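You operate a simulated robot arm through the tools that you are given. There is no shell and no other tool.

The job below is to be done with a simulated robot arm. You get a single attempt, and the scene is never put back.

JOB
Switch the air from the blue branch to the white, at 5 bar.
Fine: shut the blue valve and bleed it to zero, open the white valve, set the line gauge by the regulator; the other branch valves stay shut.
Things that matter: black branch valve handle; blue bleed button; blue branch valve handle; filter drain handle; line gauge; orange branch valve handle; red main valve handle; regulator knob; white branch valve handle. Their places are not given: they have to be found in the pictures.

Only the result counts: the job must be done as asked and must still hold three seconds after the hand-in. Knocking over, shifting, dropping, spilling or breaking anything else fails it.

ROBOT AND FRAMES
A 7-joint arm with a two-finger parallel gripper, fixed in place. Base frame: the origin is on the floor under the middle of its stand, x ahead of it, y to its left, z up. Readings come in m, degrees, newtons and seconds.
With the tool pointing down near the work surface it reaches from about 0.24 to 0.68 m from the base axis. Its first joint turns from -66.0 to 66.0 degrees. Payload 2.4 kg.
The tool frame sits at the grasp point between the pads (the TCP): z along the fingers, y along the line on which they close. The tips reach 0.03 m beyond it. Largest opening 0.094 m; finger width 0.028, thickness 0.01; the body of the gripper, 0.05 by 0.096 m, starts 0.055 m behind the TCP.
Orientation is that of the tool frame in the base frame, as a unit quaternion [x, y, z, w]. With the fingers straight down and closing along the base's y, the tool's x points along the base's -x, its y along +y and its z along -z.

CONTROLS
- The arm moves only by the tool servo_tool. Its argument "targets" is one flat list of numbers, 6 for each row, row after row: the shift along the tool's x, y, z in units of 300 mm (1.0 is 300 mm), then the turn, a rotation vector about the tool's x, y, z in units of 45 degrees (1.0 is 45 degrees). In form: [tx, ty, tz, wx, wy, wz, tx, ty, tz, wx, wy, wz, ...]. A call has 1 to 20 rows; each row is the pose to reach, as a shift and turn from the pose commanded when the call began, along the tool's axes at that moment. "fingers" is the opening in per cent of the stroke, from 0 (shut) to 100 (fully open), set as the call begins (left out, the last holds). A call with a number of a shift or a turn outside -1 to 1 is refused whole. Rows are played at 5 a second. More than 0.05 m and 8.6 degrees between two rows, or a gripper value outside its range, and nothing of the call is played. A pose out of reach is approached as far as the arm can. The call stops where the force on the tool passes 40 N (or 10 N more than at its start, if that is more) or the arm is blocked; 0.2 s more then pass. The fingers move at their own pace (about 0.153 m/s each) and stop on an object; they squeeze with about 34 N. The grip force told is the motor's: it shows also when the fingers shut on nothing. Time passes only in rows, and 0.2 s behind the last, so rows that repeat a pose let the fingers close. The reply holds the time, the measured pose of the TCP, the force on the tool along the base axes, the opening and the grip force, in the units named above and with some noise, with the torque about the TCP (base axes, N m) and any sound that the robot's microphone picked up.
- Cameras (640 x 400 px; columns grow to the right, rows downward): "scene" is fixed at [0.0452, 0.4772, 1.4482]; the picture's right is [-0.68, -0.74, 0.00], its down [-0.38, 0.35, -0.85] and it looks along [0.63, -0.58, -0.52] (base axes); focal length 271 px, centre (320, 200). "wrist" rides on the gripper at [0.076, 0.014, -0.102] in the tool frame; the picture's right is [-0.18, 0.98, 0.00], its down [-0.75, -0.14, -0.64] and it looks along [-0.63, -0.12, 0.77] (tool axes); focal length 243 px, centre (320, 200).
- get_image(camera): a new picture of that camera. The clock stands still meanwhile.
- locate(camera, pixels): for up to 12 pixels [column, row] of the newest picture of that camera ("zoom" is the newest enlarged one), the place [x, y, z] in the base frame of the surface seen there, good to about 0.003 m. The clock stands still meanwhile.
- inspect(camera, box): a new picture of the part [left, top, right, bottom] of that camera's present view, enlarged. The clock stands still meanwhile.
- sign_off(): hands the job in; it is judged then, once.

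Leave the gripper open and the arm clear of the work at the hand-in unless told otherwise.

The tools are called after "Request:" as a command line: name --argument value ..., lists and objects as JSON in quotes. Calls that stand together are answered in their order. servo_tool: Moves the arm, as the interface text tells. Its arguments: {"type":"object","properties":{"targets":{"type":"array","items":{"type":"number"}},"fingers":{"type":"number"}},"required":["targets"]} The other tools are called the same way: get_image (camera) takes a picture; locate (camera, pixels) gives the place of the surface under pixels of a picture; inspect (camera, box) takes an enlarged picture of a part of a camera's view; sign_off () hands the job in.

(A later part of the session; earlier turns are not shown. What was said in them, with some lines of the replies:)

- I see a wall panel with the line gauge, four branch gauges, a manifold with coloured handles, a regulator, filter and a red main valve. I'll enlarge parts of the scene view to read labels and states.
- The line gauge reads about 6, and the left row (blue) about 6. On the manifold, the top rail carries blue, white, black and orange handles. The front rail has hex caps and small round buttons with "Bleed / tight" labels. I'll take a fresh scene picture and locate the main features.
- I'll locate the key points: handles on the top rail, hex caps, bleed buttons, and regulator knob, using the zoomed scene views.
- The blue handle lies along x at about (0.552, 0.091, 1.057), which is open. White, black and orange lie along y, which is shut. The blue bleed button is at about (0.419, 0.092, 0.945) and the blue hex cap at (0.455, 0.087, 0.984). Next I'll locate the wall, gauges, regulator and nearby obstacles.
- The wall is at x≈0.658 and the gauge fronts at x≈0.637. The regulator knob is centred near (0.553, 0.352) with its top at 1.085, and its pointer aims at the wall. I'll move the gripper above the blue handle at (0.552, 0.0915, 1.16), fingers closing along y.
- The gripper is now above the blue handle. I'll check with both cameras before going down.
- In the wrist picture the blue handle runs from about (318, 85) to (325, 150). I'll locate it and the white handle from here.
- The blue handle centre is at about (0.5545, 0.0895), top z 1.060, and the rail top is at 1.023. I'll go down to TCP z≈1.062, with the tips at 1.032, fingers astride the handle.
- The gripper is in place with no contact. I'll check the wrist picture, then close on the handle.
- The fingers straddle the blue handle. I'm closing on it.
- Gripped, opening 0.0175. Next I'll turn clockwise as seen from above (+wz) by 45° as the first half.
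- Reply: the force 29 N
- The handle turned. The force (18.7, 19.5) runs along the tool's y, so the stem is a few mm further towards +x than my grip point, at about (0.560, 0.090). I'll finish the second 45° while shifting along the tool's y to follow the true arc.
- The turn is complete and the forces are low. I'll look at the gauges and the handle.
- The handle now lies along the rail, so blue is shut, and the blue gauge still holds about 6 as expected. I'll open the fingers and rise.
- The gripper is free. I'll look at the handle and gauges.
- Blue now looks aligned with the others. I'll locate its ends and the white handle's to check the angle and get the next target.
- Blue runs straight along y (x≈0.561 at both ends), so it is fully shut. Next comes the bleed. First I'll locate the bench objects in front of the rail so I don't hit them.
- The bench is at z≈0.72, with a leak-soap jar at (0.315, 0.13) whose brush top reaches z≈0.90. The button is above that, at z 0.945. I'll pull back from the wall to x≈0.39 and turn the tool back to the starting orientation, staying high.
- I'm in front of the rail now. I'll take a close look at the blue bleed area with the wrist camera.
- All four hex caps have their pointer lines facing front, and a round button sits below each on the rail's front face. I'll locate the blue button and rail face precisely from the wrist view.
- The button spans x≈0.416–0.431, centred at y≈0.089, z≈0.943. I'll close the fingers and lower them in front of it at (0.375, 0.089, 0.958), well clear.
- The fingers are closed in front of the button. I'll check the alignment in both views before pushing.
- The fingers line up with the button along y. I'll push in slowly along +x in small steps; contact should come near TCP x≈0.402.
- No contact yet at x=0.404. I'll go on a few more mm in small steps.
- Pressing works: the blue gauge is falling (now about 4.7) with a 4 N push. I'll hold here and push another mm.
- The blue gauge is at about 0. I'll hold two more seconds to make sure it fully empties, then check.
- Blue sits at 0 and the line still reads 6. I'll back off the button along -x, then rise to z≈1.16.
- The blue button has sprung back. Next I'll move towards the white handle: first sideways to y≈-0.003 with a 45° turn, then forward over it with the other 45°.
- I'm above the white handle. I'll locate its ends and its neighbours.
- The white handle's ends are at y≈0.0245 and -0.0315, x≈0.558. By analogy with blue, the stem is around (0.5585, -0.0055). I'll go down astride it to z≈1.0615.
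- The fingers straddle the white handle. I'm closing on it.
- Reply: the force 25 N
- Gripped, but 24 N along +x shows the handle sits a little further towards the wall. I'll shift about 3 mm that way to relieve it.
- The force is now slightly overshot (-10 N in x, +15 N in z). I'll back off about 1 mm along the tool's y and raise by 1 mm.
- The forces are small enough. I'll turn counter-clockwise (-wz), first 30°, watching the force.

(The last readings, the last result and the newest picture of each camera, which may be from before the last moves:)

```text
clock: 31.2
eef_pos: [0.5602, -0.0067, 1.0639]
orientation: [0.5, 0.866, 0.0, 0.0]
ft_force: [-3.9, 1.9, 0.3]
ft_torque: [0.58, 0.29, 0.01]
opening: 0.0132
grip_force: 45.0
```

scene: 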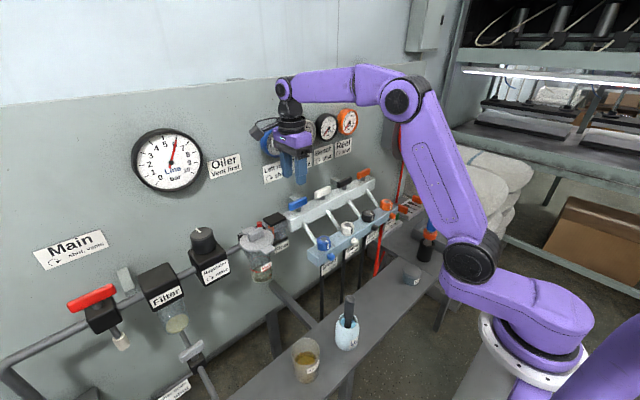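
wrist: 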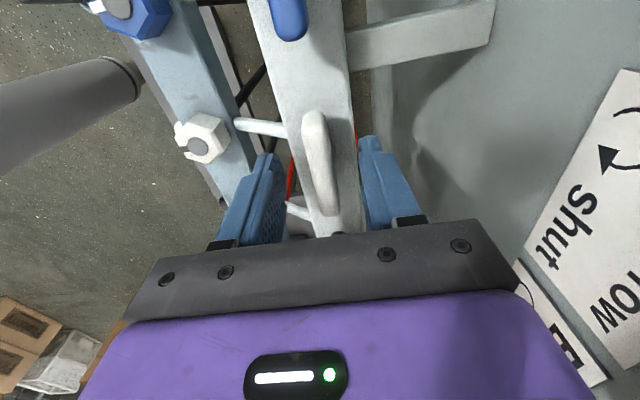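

The forces are low, so I'm gripping on the stem axis. I'll continue another 45°.

Request:
servo_tool --targets '[0, 0, 0, 0, 0, -0.1667, 0, 0, 0, 0, 0, -0.3333, 0, 0, 0, 0, 0, -0.5, 0, 0, 0, 0, 0, -0.6667, 0, 0, 0, 0, 0, -0.8333, 0, 0, 0, 0, 0, -1.0, 0, 0, 0, 0, 0, -1.0]'

Request:
inspect --camera "scene" --box '[120, 110, 280, 210]'

Request:
get_image --camera "wrist"

```text
clock: 32.8
eef_pos: [0.5607, -0.0062, 1.0636]
orientation: [0.13, 0.992, 0.001, 0.001]
ft_force: [2.0, 7.6, 10.9]
ft_torque: [0.28, 1.33, -0.03]
opening: 0.0128
grip_force: 44.6
```

```text
4.00 times, centred on (200, 160) of scene
```

zoom: 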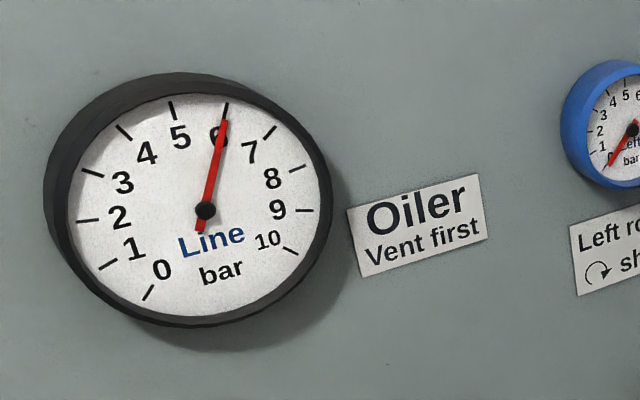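

```text
taken
```

wrist: 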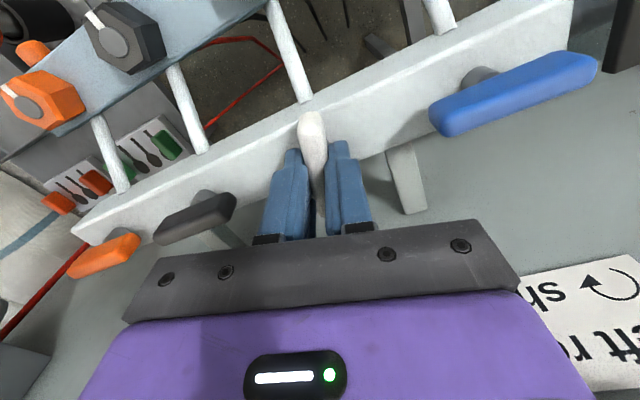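

Turned 75° so far. I'll turn the last 15° to bring the white handle square to the rail.

Request:
servo_tool --targets '[0, 0, 0, 0, 0, -0.1667, 0, 0, 0, 0, 0, -0.3333, 0, 0, 0, 0, 0, -0.3333]'

Request:
get_image --camera "wrist"

Request:
get_image --camera "scene"

```text
clock: 33.6
eef_pos: [0.5616, -0.0064, 1.0641]
orientation: [0.0, 1.0, 0.0, 0.001]
ft_force: [-3.0, 10.3, 17.6]
ft_torque: [0.04, 0.75, -0.14]
opening: 0.013
grip_force: 45.1
```

```text
taken
```

wrist: 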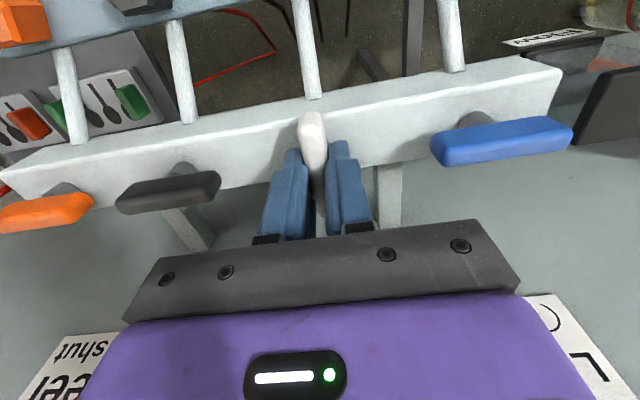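

```text
taken
```

scene: 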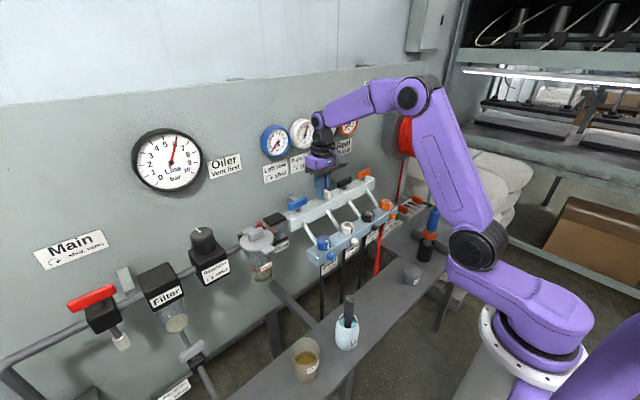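

The white handle is square to the rail. I'll release and rise.

Request:
servo_tool --targets '[0, 0, 0, 0, 0, 0, 0, 0, 0, 0, 0, 0, 0, 0, -0.05, 0, 0, 0, 0, 0, -0.15, 0, 0, 0, 0, 0, -0.3, 0, 0, 0, 0, 0, -0.3, 0, 0, 0]' --fingers 50

Request:
get_image --camera "wrist"

Request:
inspect --camera "scene" --box '[250, 110, 390, 220]'

Request:
inspect --camera "scene" --box '[120, 110, 280, 210]'

```text
clock: 35.0
eef_pos: [0.5612, -0.0063, 1.1524]
orientation: [0.001, 1.0, 0.0, 0.001]
ft_force: [0.4, 0.4, 0.6]
ft_torque: [0.03, 0.0, 0.02]
opening: 0.047
grip_force: 0.1
```

```text
taken
```

wrist: 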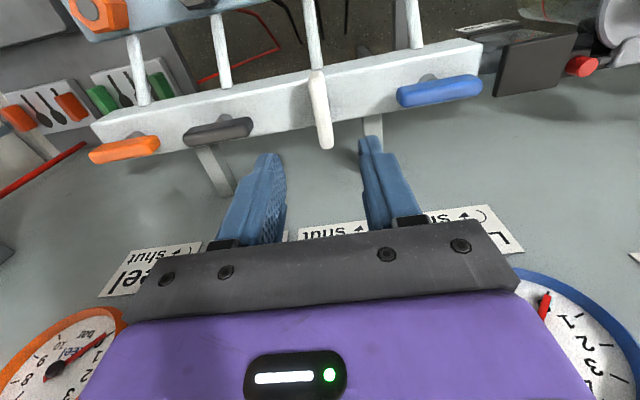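

```text
3.64 times, centred on (320, 165) of scene
```

zoom: 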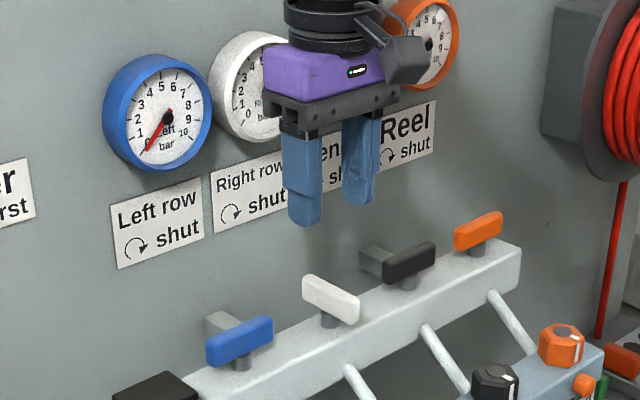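

```text
4.00 times, centred on (200, 160) of scene
```

zoom: 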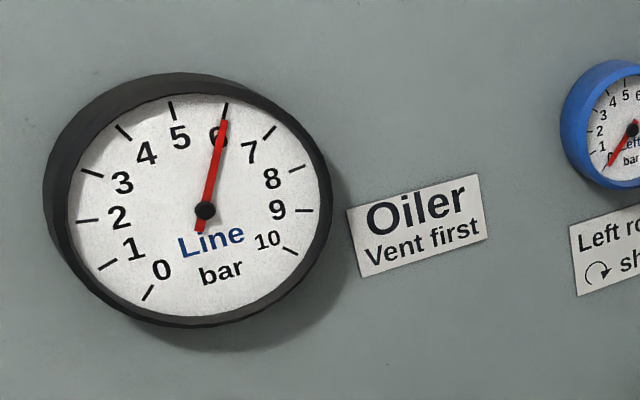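

White is open and blue is at 0. I'll check the white handle angle by locating its ends in the wrist view, and then head for the regulator.

Request:
locate --camera "wrist" --pixels '[[317, 76], [319, 105], [326, 142], [400, 98], [440, 92], [478, 83], [310, 105], [330, 105]]'

Request:
servo_tool --targets '[0.1, 0.05, -0.03, 0, 0, 0, 0.2, 0.15, -0.06, 0, 0, 0, 0.22, 0.3, -0.09, 0, 0, 0, 0.22, 0.45, -0.1, 0, 0, 0, 0.22, 0.6, -0.1, 0, 0, 0, 0.22, 0.6, -0.1, 0, 0, 0]'

Request:
inspect --camera "scene" --box '[250, 110, 390, 220]'

```text
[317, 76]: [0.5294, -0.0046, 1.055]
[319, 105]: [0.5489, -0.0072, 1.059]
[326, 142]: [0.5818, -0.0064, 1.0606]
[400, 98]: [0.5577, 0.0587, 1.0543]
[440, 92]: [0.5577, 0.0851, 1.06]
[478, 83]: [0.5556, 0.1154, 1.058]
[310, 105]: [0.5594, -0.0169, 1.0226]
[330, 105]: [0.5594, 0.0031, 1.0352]
```

```text
clock: 36.4
eef_pos: [0.4948, 0.1757, 1.1821]
orientation: [0.001, 1.0, 0.0, -0.001]
ft_force: [-0.3, 0.7, -0.1]
ft_torque: [0.01, -0.01, 0.01]
opening: 0.0472
grip_force: 0.1
```

```text
3.64 times, centred on (320, 165) of scene
```

zoom: 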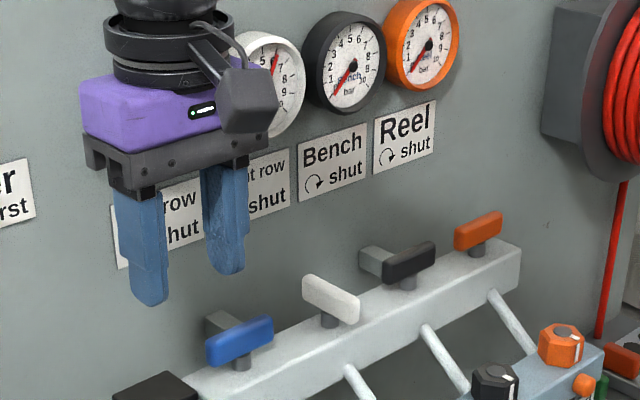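

White now shows about 6, and bench and reel are at 0. I'll move on above the regulator knob, opening the fingers wider.

Request:
servo_tool --targets '[0, 0.12, -0.02, 0, 0, 0, 0, 0.25, -0.04, 0, 0, 0, 0, 0.38, -0.06, 0, 0, 0, -0.03, 0.5, -0.06, 0, 0, 0, -0.08, 0.588, -0.06, 0, 0, 0, -0.117, 0.588, -0.06, 0, 0, 0, -0.117, 0.588, -0.06, 0, 0, 0]' --fingers 80

Request:
get_image --camera "wrist"

Request:
get_image --camera "scene"

```text
clock: 38.0
eef_pos: [0.5245, 0.3457, 1.1898]
orientation: [0.001, 1.0, 0.0, 0.0]
ft_force: [-0.5, 0.3, -0.4]
ft_torque: [-0.03, -0.01, -0.01]
opening: 0.0753
grip_force: 0.1
out of reach, approached as far as the arm can: row 6, 7
```

```text
taken
```

wrist: 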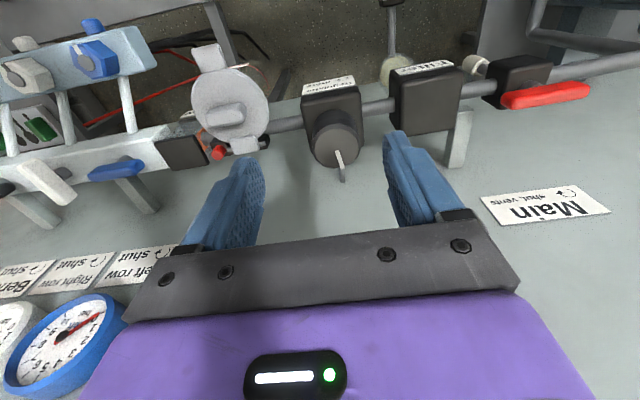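

```text
taken
```

scene: 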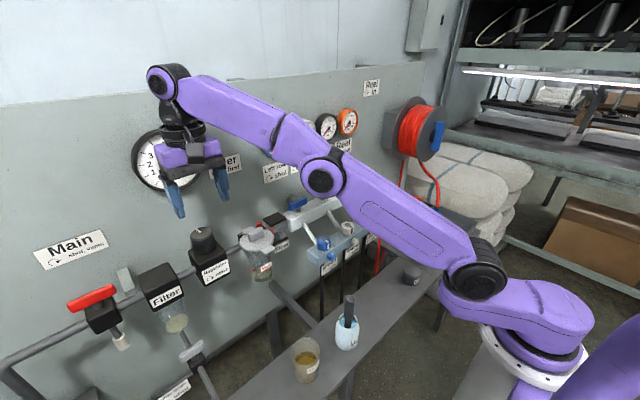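

This height is a little out of reach, but lower down the arm should reach further. I'll locate the knob from this wrist picture; its top is at about (336, 143).

Request:
locate --camera "wrist" --pixels '[[336, 145], [340, 155], [343, 178], [318, 145], [356, 145], [335, 128], [333, 115], [330, 90], [318, 160], [352, 160]]'

Request:
inspect --camera "wrist" --box '[280, 70, 400, 190]'

```text
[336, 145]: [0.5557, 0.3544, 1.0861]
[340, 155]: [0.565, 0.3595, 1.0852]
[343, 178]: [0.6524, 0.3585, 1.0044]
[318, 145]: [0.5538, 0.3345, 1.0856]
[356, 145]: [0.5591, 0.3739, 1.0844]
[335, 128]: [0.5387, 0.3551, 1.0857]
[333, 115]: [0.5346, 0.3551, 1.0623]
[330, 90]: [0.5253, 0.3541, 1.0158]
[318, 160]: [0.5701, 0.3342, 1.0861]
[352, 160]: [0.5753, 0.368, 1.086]
```

```text
3.33 times, centred on (340, 130) of wrist
```

zoom: 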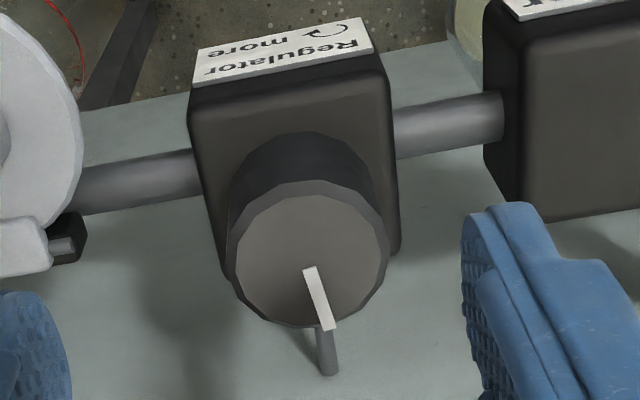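

The knob centre is about (0.558, 0.354), radius ≈0.021, top 1.086, and its pointer faces the wall. I'll lower to z≈1.13 first (tips still above the knob) and read the pose.

Request:
servo_tool --targets '[0, 0, 0.06, 0, 0, 0, 0, 0, 0.12, 0, 0, 0, 0, 0, 0.18, 0, 0, 0, 0, 0, 0.22, 0, 0, 0, 0, 0, 0.22, 0, 0, 0]'

```text
clock: 39.2
eef_pos: [0.5265, 0.347, 1.124]
orientation: [0.0, 1.0, -0.001, 0.0]
ft_force: [-0.1, -0.4, 0.0]
ft_torque: [0.0, 0.0, 0.03]
opening: 0.0753
grip_force: 0.2
```

Now at z=1.124, tips 8 mm above the knob top. I'll move out over the knob centre.

Request:
servo_tool --targets '[-0.035, 0.008, 0, 0, 0, 0, -0.07, 0.016, 0, 0, 0, 0, -0.105, 0.023, 0, 0, 0, 0, -0.105, 0.023, 0, 0, 0, 0]'

Request:
get_image --camera "wrist"

Request:
inspect --camera "scene" --box '[120, 110, 280, 290]'

```text
clock: 40.2
eef_pos: [0.5556, 0.3524, 1.1247]
orientation: [0.001, 1.0, 0.0, 0.001]
ft_force: [-0.2, -0.1, 0.3]
ft_torque: [-0.03, 0.02, -0.01]
opening: 0.0752
grip_force: 0.0
```

```text
taken
```

wrist: 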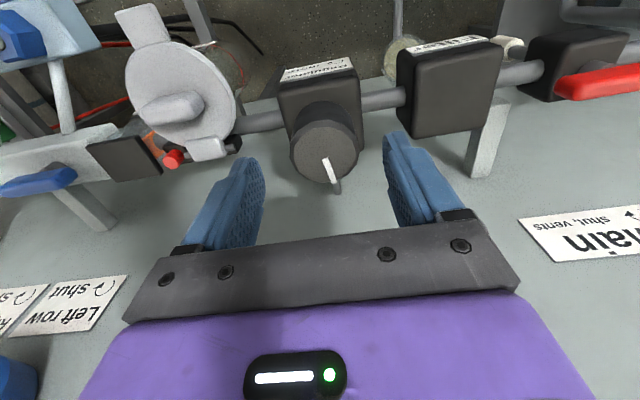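

```text
2.22 times, centred on (200, 200) of scene
```

zoom: 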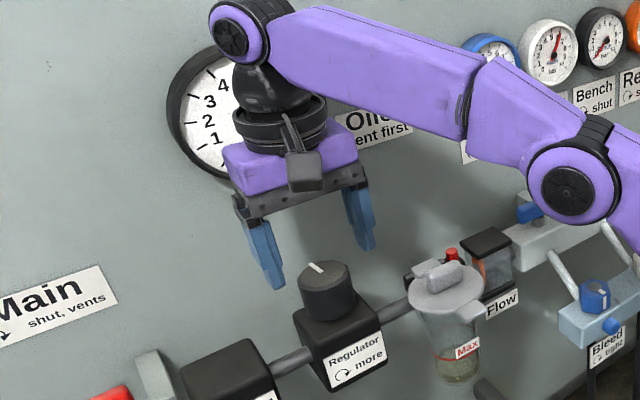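

The arm reaches here. The white branch gauge stays visible while I hold the knob, so it can stand in for the blocked line gauge. I'll refine the knob centre.

Request:
locate --camera "wrist" --pixels '[[325, 150], [292, 150], [357, 150], [323, 124], [328, 181], [300, 170], [350, 172]]'

Request:
inspect --camera "scene" --box '[280, 105, 360, 155]'

```text
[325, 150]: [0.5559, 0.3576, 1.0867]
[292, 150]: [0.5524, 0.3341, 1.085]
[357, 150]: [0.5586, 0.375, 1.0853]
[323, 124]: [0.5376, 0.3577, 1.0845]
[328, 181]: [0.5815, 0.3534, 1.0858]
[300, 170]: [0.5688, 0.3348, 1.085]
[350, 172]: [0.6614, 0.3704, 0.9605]
```

```text
8.00 times, centred on (320, 130) of scene
```

zoom: 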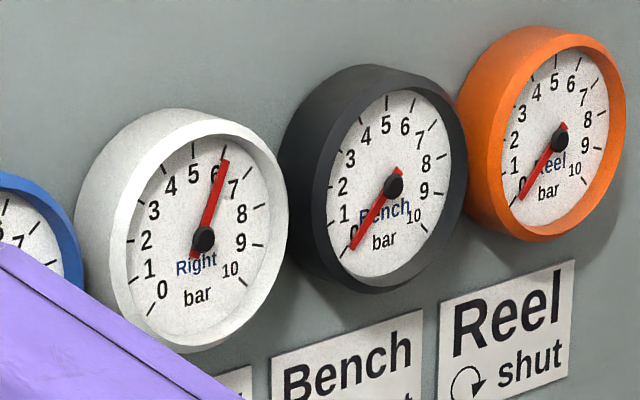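

White reads 6. The knob centre is about (0.5595, 0.3545). I'll shift 3 mm out and 2 mm left, then go down to TCP z≈1.086 (tips ≈1.056).

Request:
servo_tool --targets '[-0.011, 0.007, 0.02, 0, 0, 0, -0.011, 0.007, 0.06, 0, 0, 0, -0.011, 0.007, 0.1, 0, 0, 0, -0.011, 0.007, 0.128, 0, 0, 0, -0.011, 0.007, 0.128, 0, 0, 0]'

Request:
get_image --camera "wrist"

```text
clock: 41.4
eef_pos: [0.5589, 0.3554, 1.0883]
orientation: [0.001, 1.0, 0.0, -0.001]
ft_force: [-0.4, -0.5, 0.4]
ft_torque: [-0.02, 0.01, 0.02]
opening: 0.0751
grip_force: 0.0
```

```text
taken
```

wrist: 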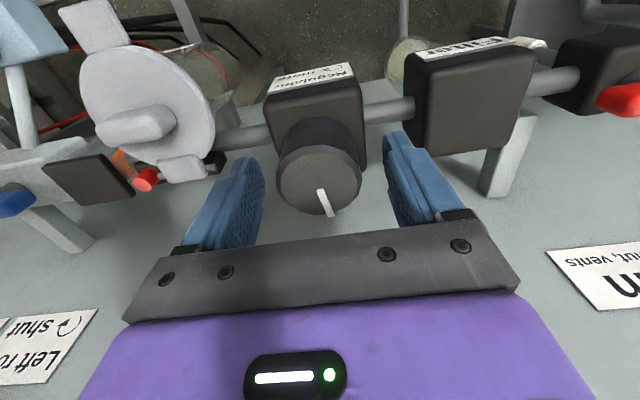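

The knob is centred between the fingers. I'm closing on it.

Request:
servo_tool --targets '[0, 0, 0, 0, 0, 0, 0, 0, 0, 0, 0, 0, 0, 0, 0, 0, 0, 0]' --fingers 0

Request:
inspect --camera "scene" --box '[280, 105, 360, 155]'

```text
clock: 42.2
eef_pos: [0.5583, 0.3541, 1.0873]
orientation: [0.001, 1.0, -0.001, 0.0]
ft_force: [-3.2, -5.5, -1.1]
ft_torque: [-0.18, 0.05, 0.04]
opening: 0.0474
grip_force: 44.3
```

```text
8.00 times, centred on (320, 130) of scene
```

zoom: 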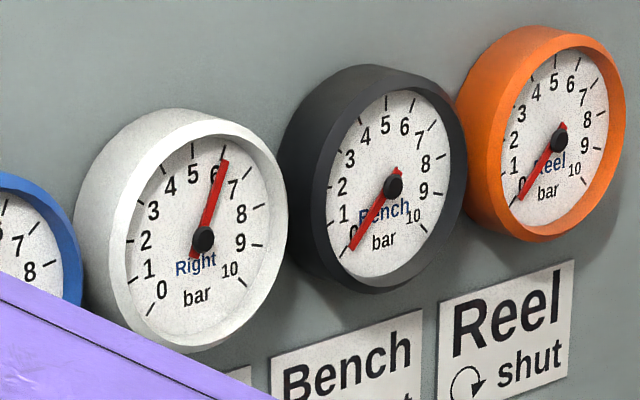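

The knob is gripped (opening 0.0474), and white still reads 6. I'll turn counter-clockwise (less) by 15° first and watch the gauge.

Request:
servo_tool --targets '[0, 0, 0, 0, 0, -0.1111, 0, 0, 0, 0, 0, -0.2222, 0, 0, 0, 0, 0, -0.3333, 0, 0, 0, 0, 0, -0.3333, 0, 0, 0, 0, 0, -0.3333]'

Request:
inspect --camera "scene" --box '[280, 105, 360, 155]'

Request:
inspect --camera "scene" --box '[120, 110, 280, 290]'

```text
clock: 43.4
eef_pos: [0.5589, 0.3548, 1.0875]
orientation: [-0.13, 0.992, -0.001, -0.001]
ft_force: [-11.7, -16.0, 0.5]
ft_torque: [-0.36, -0.33, -0.01]
opening: 0.0473
grip_force: 45.1
```

```text
8.00 times, centred on (320, 130) of scene
```

zoom: 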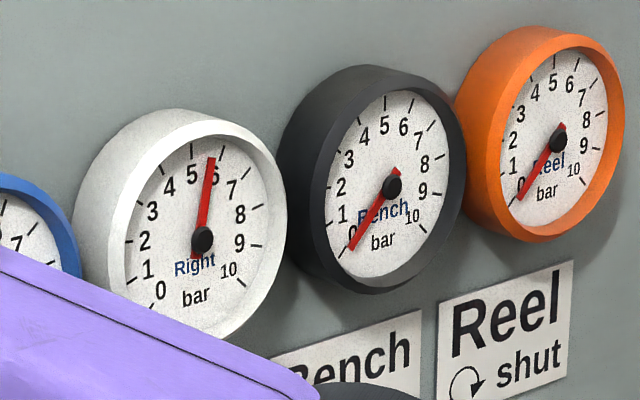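

```text
2.22 times, centred on (200, 200) of scene
```

zoom: 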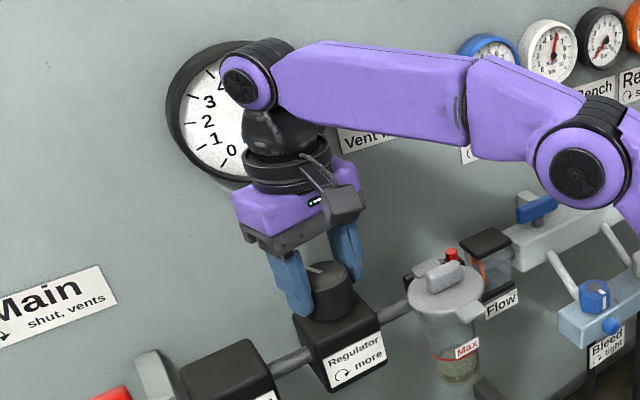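

The white gauge has dropped to about 5.6 for 15°, so about 37° per bar. I'll relieve the side force by about 2 mm, turn another 15°, and let it settle.

Request:
servo_tool --targets '[0.006, -0.006, 0, 0, 0, 0, 0.006, -0.006, 0, 0, 0, -0.1111, 0.006, -0.006, 0, 0, 0, -0.2222, 0.006, -0.006, 0, 0, 0, -0.3333, 0.006, -0.006, 0, 0, 0, -0.3333, 0.006, -0.006, 0, 0, 0, -0.3333, 0.006, -0.006, 0, 0, 0, -0.3333]'

Request:
inspect --camera "scene" --box '[280, 105, 360, 155]'

```text
clock: 45.0
eef_pos: [0.5587, 0.3545, 1.0877]
orientation: [-0.258, 0.966, 0.001, 0.001]
ft_force: [17.0, 0.1, -5.9]
ft_torque: [0.52, -0.72, 0.0]
opening: 0.0472
grip_force: 45.3
```

```text
8.00 times, centred on (320, 130) of scene
```

zoom: 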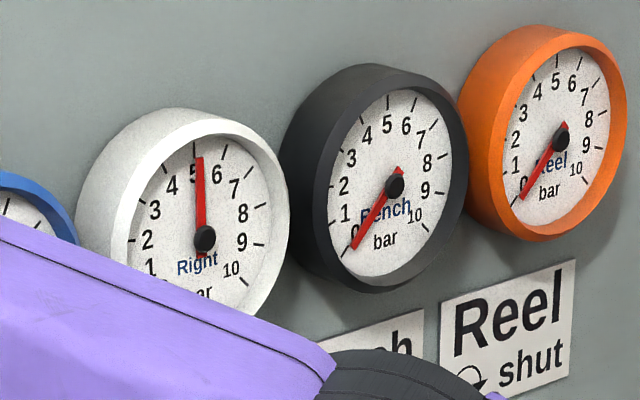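

Now near 5.1. I'll zoom in for an accurate reading of the white gauge and check that it has settled.

Request:
inspect --camera "scene" --box '[288, 115, 320, 135]'

Request:
servo_tool --targets '[0, 0, 0, 0, 0, 0, 0, 0, 0, 0, 0, 0, 0, 0, 0, 0, 0, 0]'

Request:
inspect --camera "scene" --box '[285, 115, 325, 145]'

```text
16.00 times, centred on (304, 125) of scene
```

zoom: 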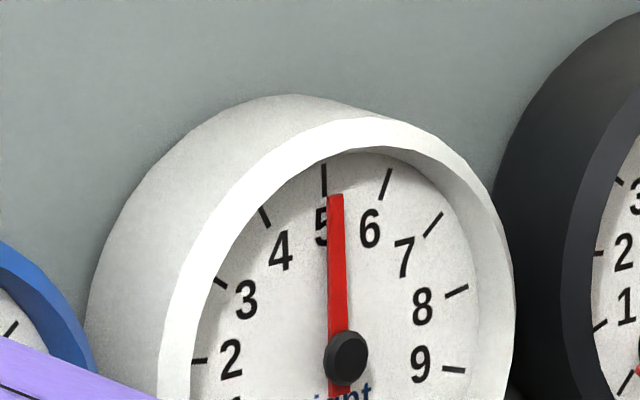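

```text
clock: 45.8
eef_pos: [0.5585, 0.3552, 1.0873]
orientation: [-0.258, 0.966, 0.0, 0.002]
ft_force: [18.7, 1.0, -7.1]
ft_torque: [0.27, -0.56, -0.02]
opening: 0.0473
grip_force: 45.2
```

```text
13.33 times, centred on (305, 130) of scene
```

zoom: 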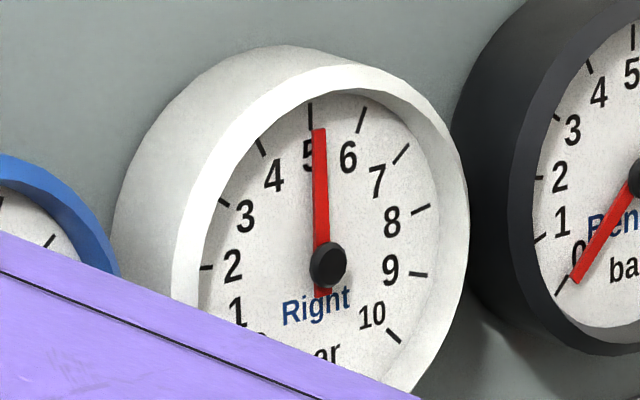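

Allowing for parallax (the needle stands about 3 mm proud of the dial), the needle is parallel to the 5 tick, so it reads about 5.0. The response fits 30° per bar. I'll relieve the 18 N side force before letting go.

Request:
servo_tool --targets '[-0.003, -0.0017, 0, 0, 0, 0, -0.0058, -0.0033, 0, 0, 0, 0, -0.0058, -0.0033, 0, 0, 0, 0]'

Request:
inspect --camera "scene" --box '[288, 115, 320, 135]'

```text
clock: 46.6
eef_pos: [0.5589, 0.3537, 1.0865]
orientation: [-0.259, 0.966, -0.001, -0.002]
ft_force: [-1.4, -8.8, -7.0]
ft_torque: [0.0, -0.39, -0.01]
opening: 0.0472
grip_force: 44.9
```

```text
16.00 times, centred on (304, 125) of scene
```

zoom: 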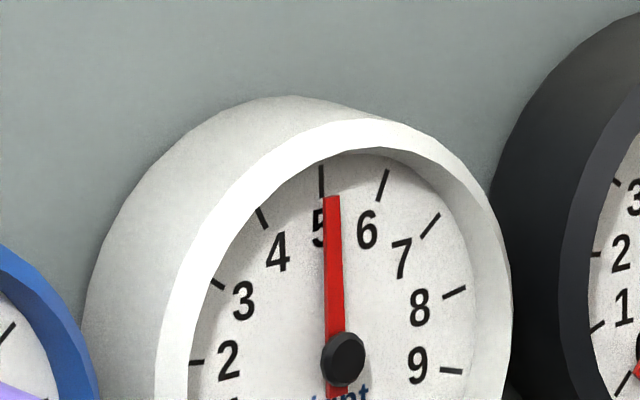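

The force is low and the reading is unchanged. I'll open the fingers and rise straight up, then back away so the line gauge is visible.

Request:
servo_tool --targets '[0, 0, 0, 0, 0, 0, 0, 0, 0, 0, 0, 0, 0, 0, -0.05, 0, 0, 0, 0, 0, -0.12, 0, 0, 0, 0, 0, -0.16, 0, 0, 0, 0, 0, -0.16, 0, 0, 0]' --fingers 80

Request:
get_image --camera "wrist"

Request:
inspect --camera "scene" --box '[288, 115, 320, 135]'

```text
clock: 48.0
eef_pos: [0.5531, 0.3516, 1.131]
orientation: [-0.259, 0.966, 0.0, 0.0]
ft_force: [0.5, -0.1, 0.7]
ft_torque: [-0.03, -0.01, 0.0]
opening: 0.0751
grip_force: 0.1
out of reach, approached as far as the arm can: row 4, 5, 6
```

```text
taken
```

wrist: 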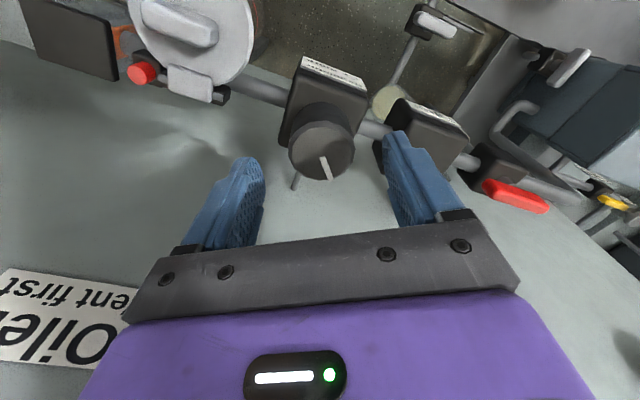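

```text
16.00 times, centred on (304, 125) of scene
```

zoom: 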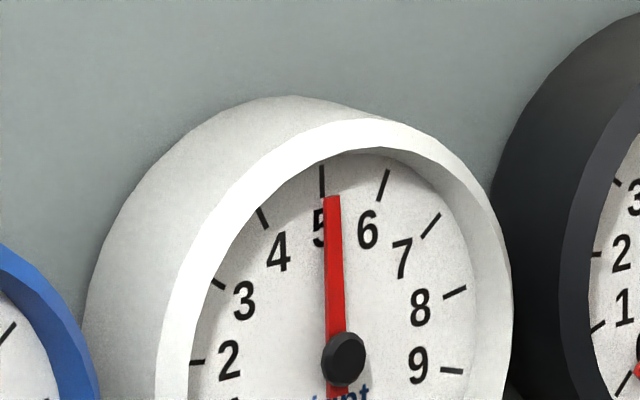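

The gripper is clear of the knob (tips 15 mm above it). I'll pull straight back from the wall, then aside and slightly up, keeping away from the oiler.

Request:
servo_tool --targets '[0.12, 0, 0, 0, 0, 0, 0.25, 0, -0.02, 0, 0, 0, 0.38, 0, -0.05, 0, 0, 0, 0.5, -0.04, -0.08, 0, 0, 0, 0.6, -0.12, -0.12, 0, 0, 0, 0.7, -0.2, -0.15, 0, 0, 0, 0.78, -0.3, -0.18, 0, 0, 0, 0.86, -0.38, -0.2, 0, 0, 0, 0.9, -0.43, -0.2, 0, 0, 0, 0.9, -0.43, -0.2, 0, 0, 0]'

Request:
get_image --camera "scene"

Request:
inspect --camera "scene" --box '[128, 120, 208, 200]'

```text
clock: 50.2
eef_pos: [0.3974, 0.1029, 1.2108]
orientation: [-0.258, 0.966, -0.005, 0.026]
ft_force: [-5.4, -1.1, -10.9]
ft_torque: [0.04, -0.38, -0.01]
opening: 0.0753
grip_force: 0.0
out of reach, approached as far as the arm can: row 1, 2, 3, 4, 5, 6, 7
```

```text
taken
```

scene: 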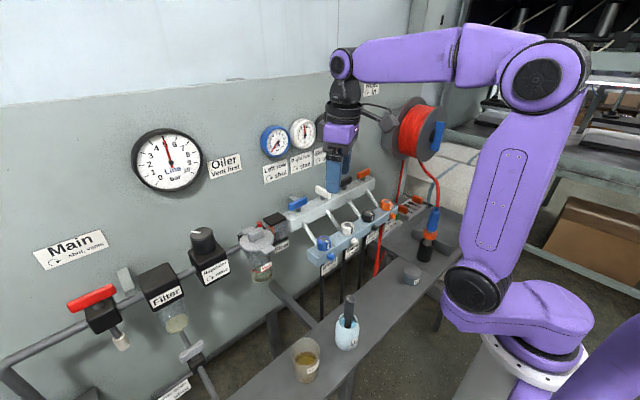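

```text
5.00 times, centred on (168, 160) of scene
```

zoom: 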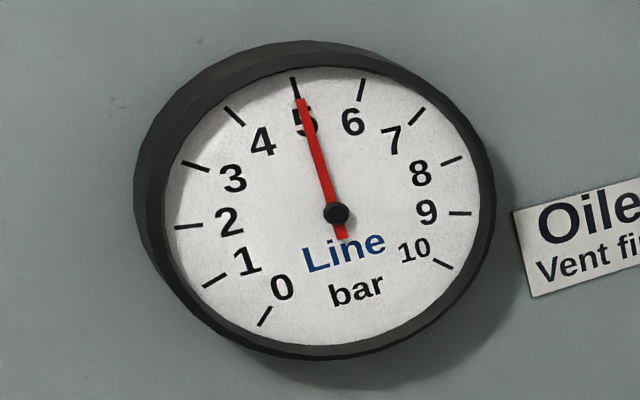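

The line gauge reads about 5.0. A force of about -11 N showed in that last reading, so I'll hold a moment to see whether it was only the motion, and zoom in on the gauge.

Request:
servo_tool --targets '[0, 0, 0, 0, 0, 0, 0, 0, 0, 0, 0, 0, 0, 0, 0, 0, 0, 0]'

Request:
inspect --camera "scene" --box '[145, 130, 193, 178]'

Request:
inspect --camera "scene" --box '[240, 110, 440, 240]'

Request:
get_image --camera "wrist"

```text
clock: 51.0
eef_pos: [0.3865, 0.1027, 1.1958]
orientation: [-0.26, 0.966, -0.001, 0.001]
ft_force: [0.0, 0.5, -0.3]
ft_torque: [0.04, 0.0, 0.0]
opening: 0.0753
grip_force: 0.1
```

```text
8.33 times, centred on (169, 154) of scene
```

zoom: 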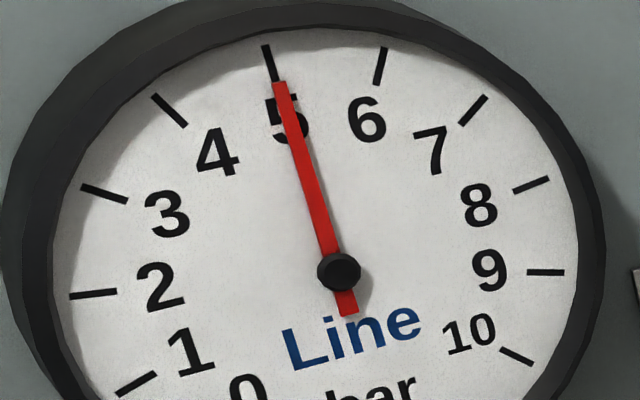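

```text
3.08 times, centred on (340, 175) of scene
```

zoom: 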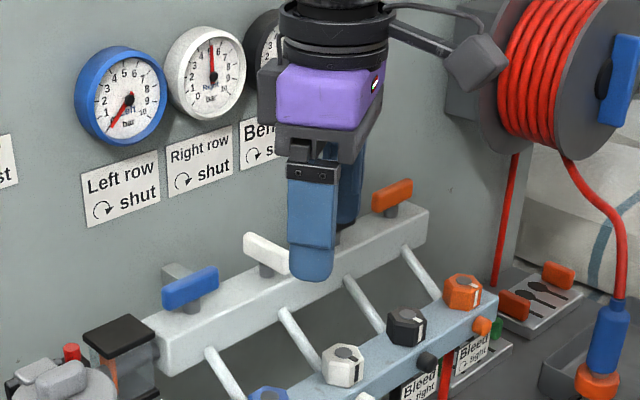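

```text
taken
```

wrist: 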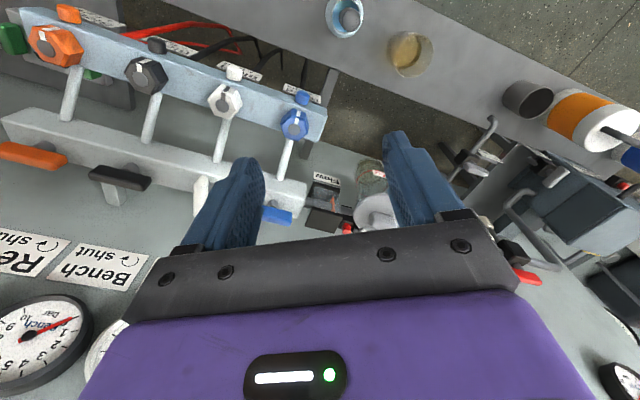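

The force is back to zero, so it was only motion. The line reads 5.0, white about 5, blue 0. I'll rise to a clear position near the starting height, wait a couple of seconds, and do a last full check for drift.

Request:
servo_tool --targets '[0.03, 0, -0.12, 0, 0, 0, 0.06, 0, -0.24, 0, 0, 0, 0.08, 0, -0.35, 0, 0, 0, 0.08, 0, -0.35, 0, 0, 0, 0.08, 0, -0.35, 0, 0, 0, 0.08, 0, -0.35, 0, 0, 0, 0.08, 0, -0.35, 0, 0, 0, 0.08, 0, -0.35, 0, 0, 0, 0.08, 0, -0.35, 0, 0, 0, 0.08, 0, -0.35, 0, 0, 0, 0.08, 0, -0.35, 0, 0, 0]' --fingers 100

Request:
get_image --camera "scene"

Request:
inspect --camera "scene" --box '[145, 130, 193, 178]'

Request:
inspect --camera "scene" --box '[250, 100, 400, 220]'

Request:
get_image --camera "wrist"

```text
clock: 53.4
eef_pos: [0.363, 0.0942, 1.2983]
orientation: [-0.258, 0.966, 0.0, 0.0]
ft_force: [-0.3, 0.7, 0.3]
ft_torque: [-0.02, -0.04, -0.02]
opening: 0.0941
grip_force: 0.1
```

```text
taken
```

scene: 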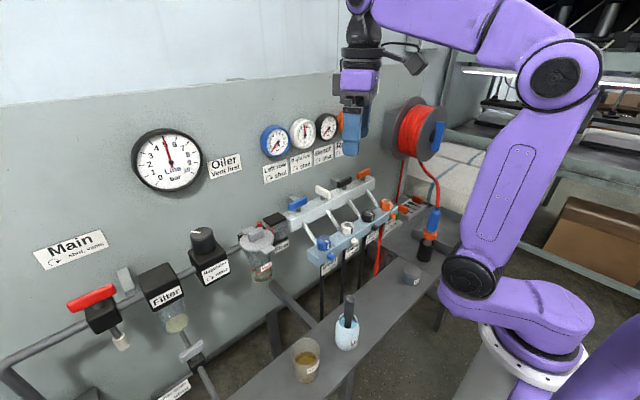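

```text
8.33 times, centred on (169, 154) of scene
```

zoom: 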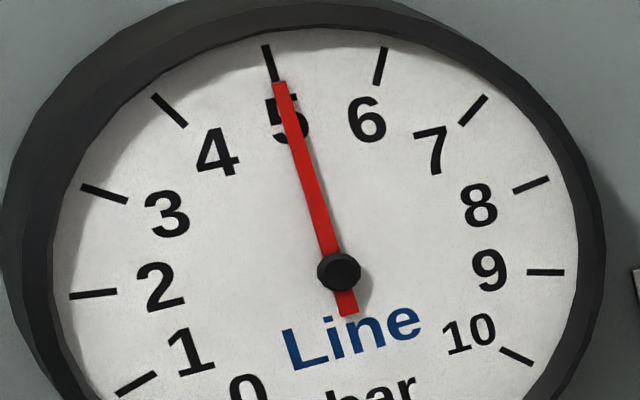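

```text
3.33 times, centred on (325, 160) of scene
```

zoom: 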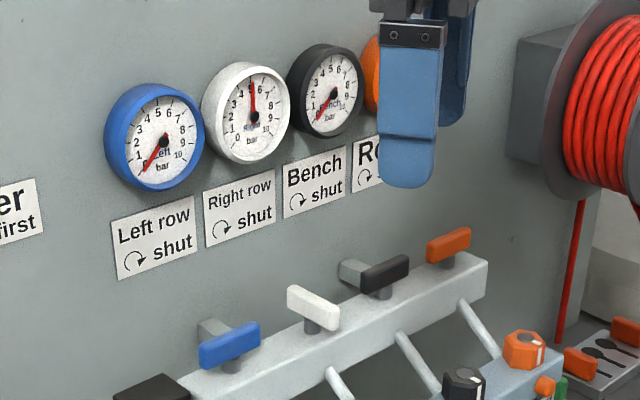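

```text
taken
```

wrist: 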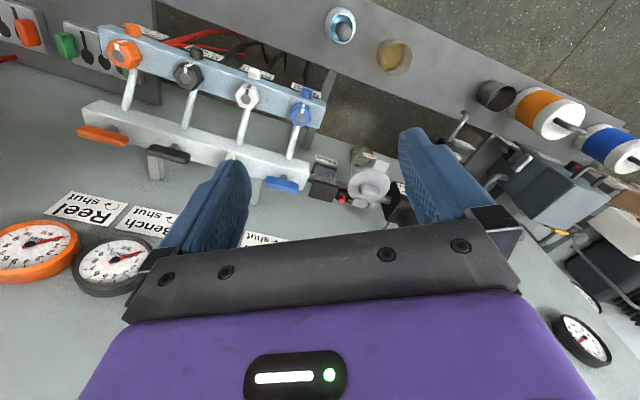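

Everything is holding: line 5.0, white about 5, bench 0. I'll take one last close look at the blue gauge zero.

Request:
inspect --camera "scene" --box '[255, 115, 325, 165]'

```text
8.00 times, centred on (290, 140) of scene
```

zoom: 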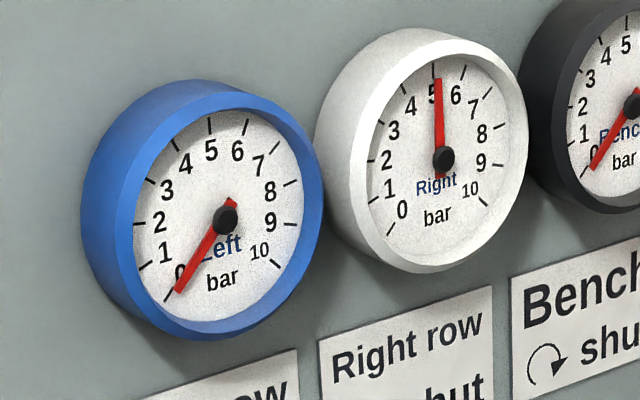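

Blue is at 0 and shut, white is open at 5, and the line is at 5. Black and orange are shut, the gripper is open and the arm is clear. I'm handing in.

Request:
sign_off

```text
The job is handed in.
```

The air is switched from the blue branch to the white, and the line gauge reads 5 bar. I handed the job in, but the reply didn't give a verdict.

- **Blue branch:** the valve is shut. I held the bleed button until its gauge reached 0, and it stayed at 0 after I let go.
- **White branch:** the valve is open and its gauge reads about 5 bar.
- **Regulator:** turned back about 30 degrees, which brought the line from 6 to 5 bar. The reading had not moved when I checked again before the hand-in.
- **Black and orange branches:** not touched, and their handles are still in the shut position. Black read 0 at the end. The gripper hid the orange gauge in the last scene picture; I last read it at 0 while setting the regulator.

I saw nothing knocked or shifted in the last pictures. The gripper is open and the arm is clear of the panel.
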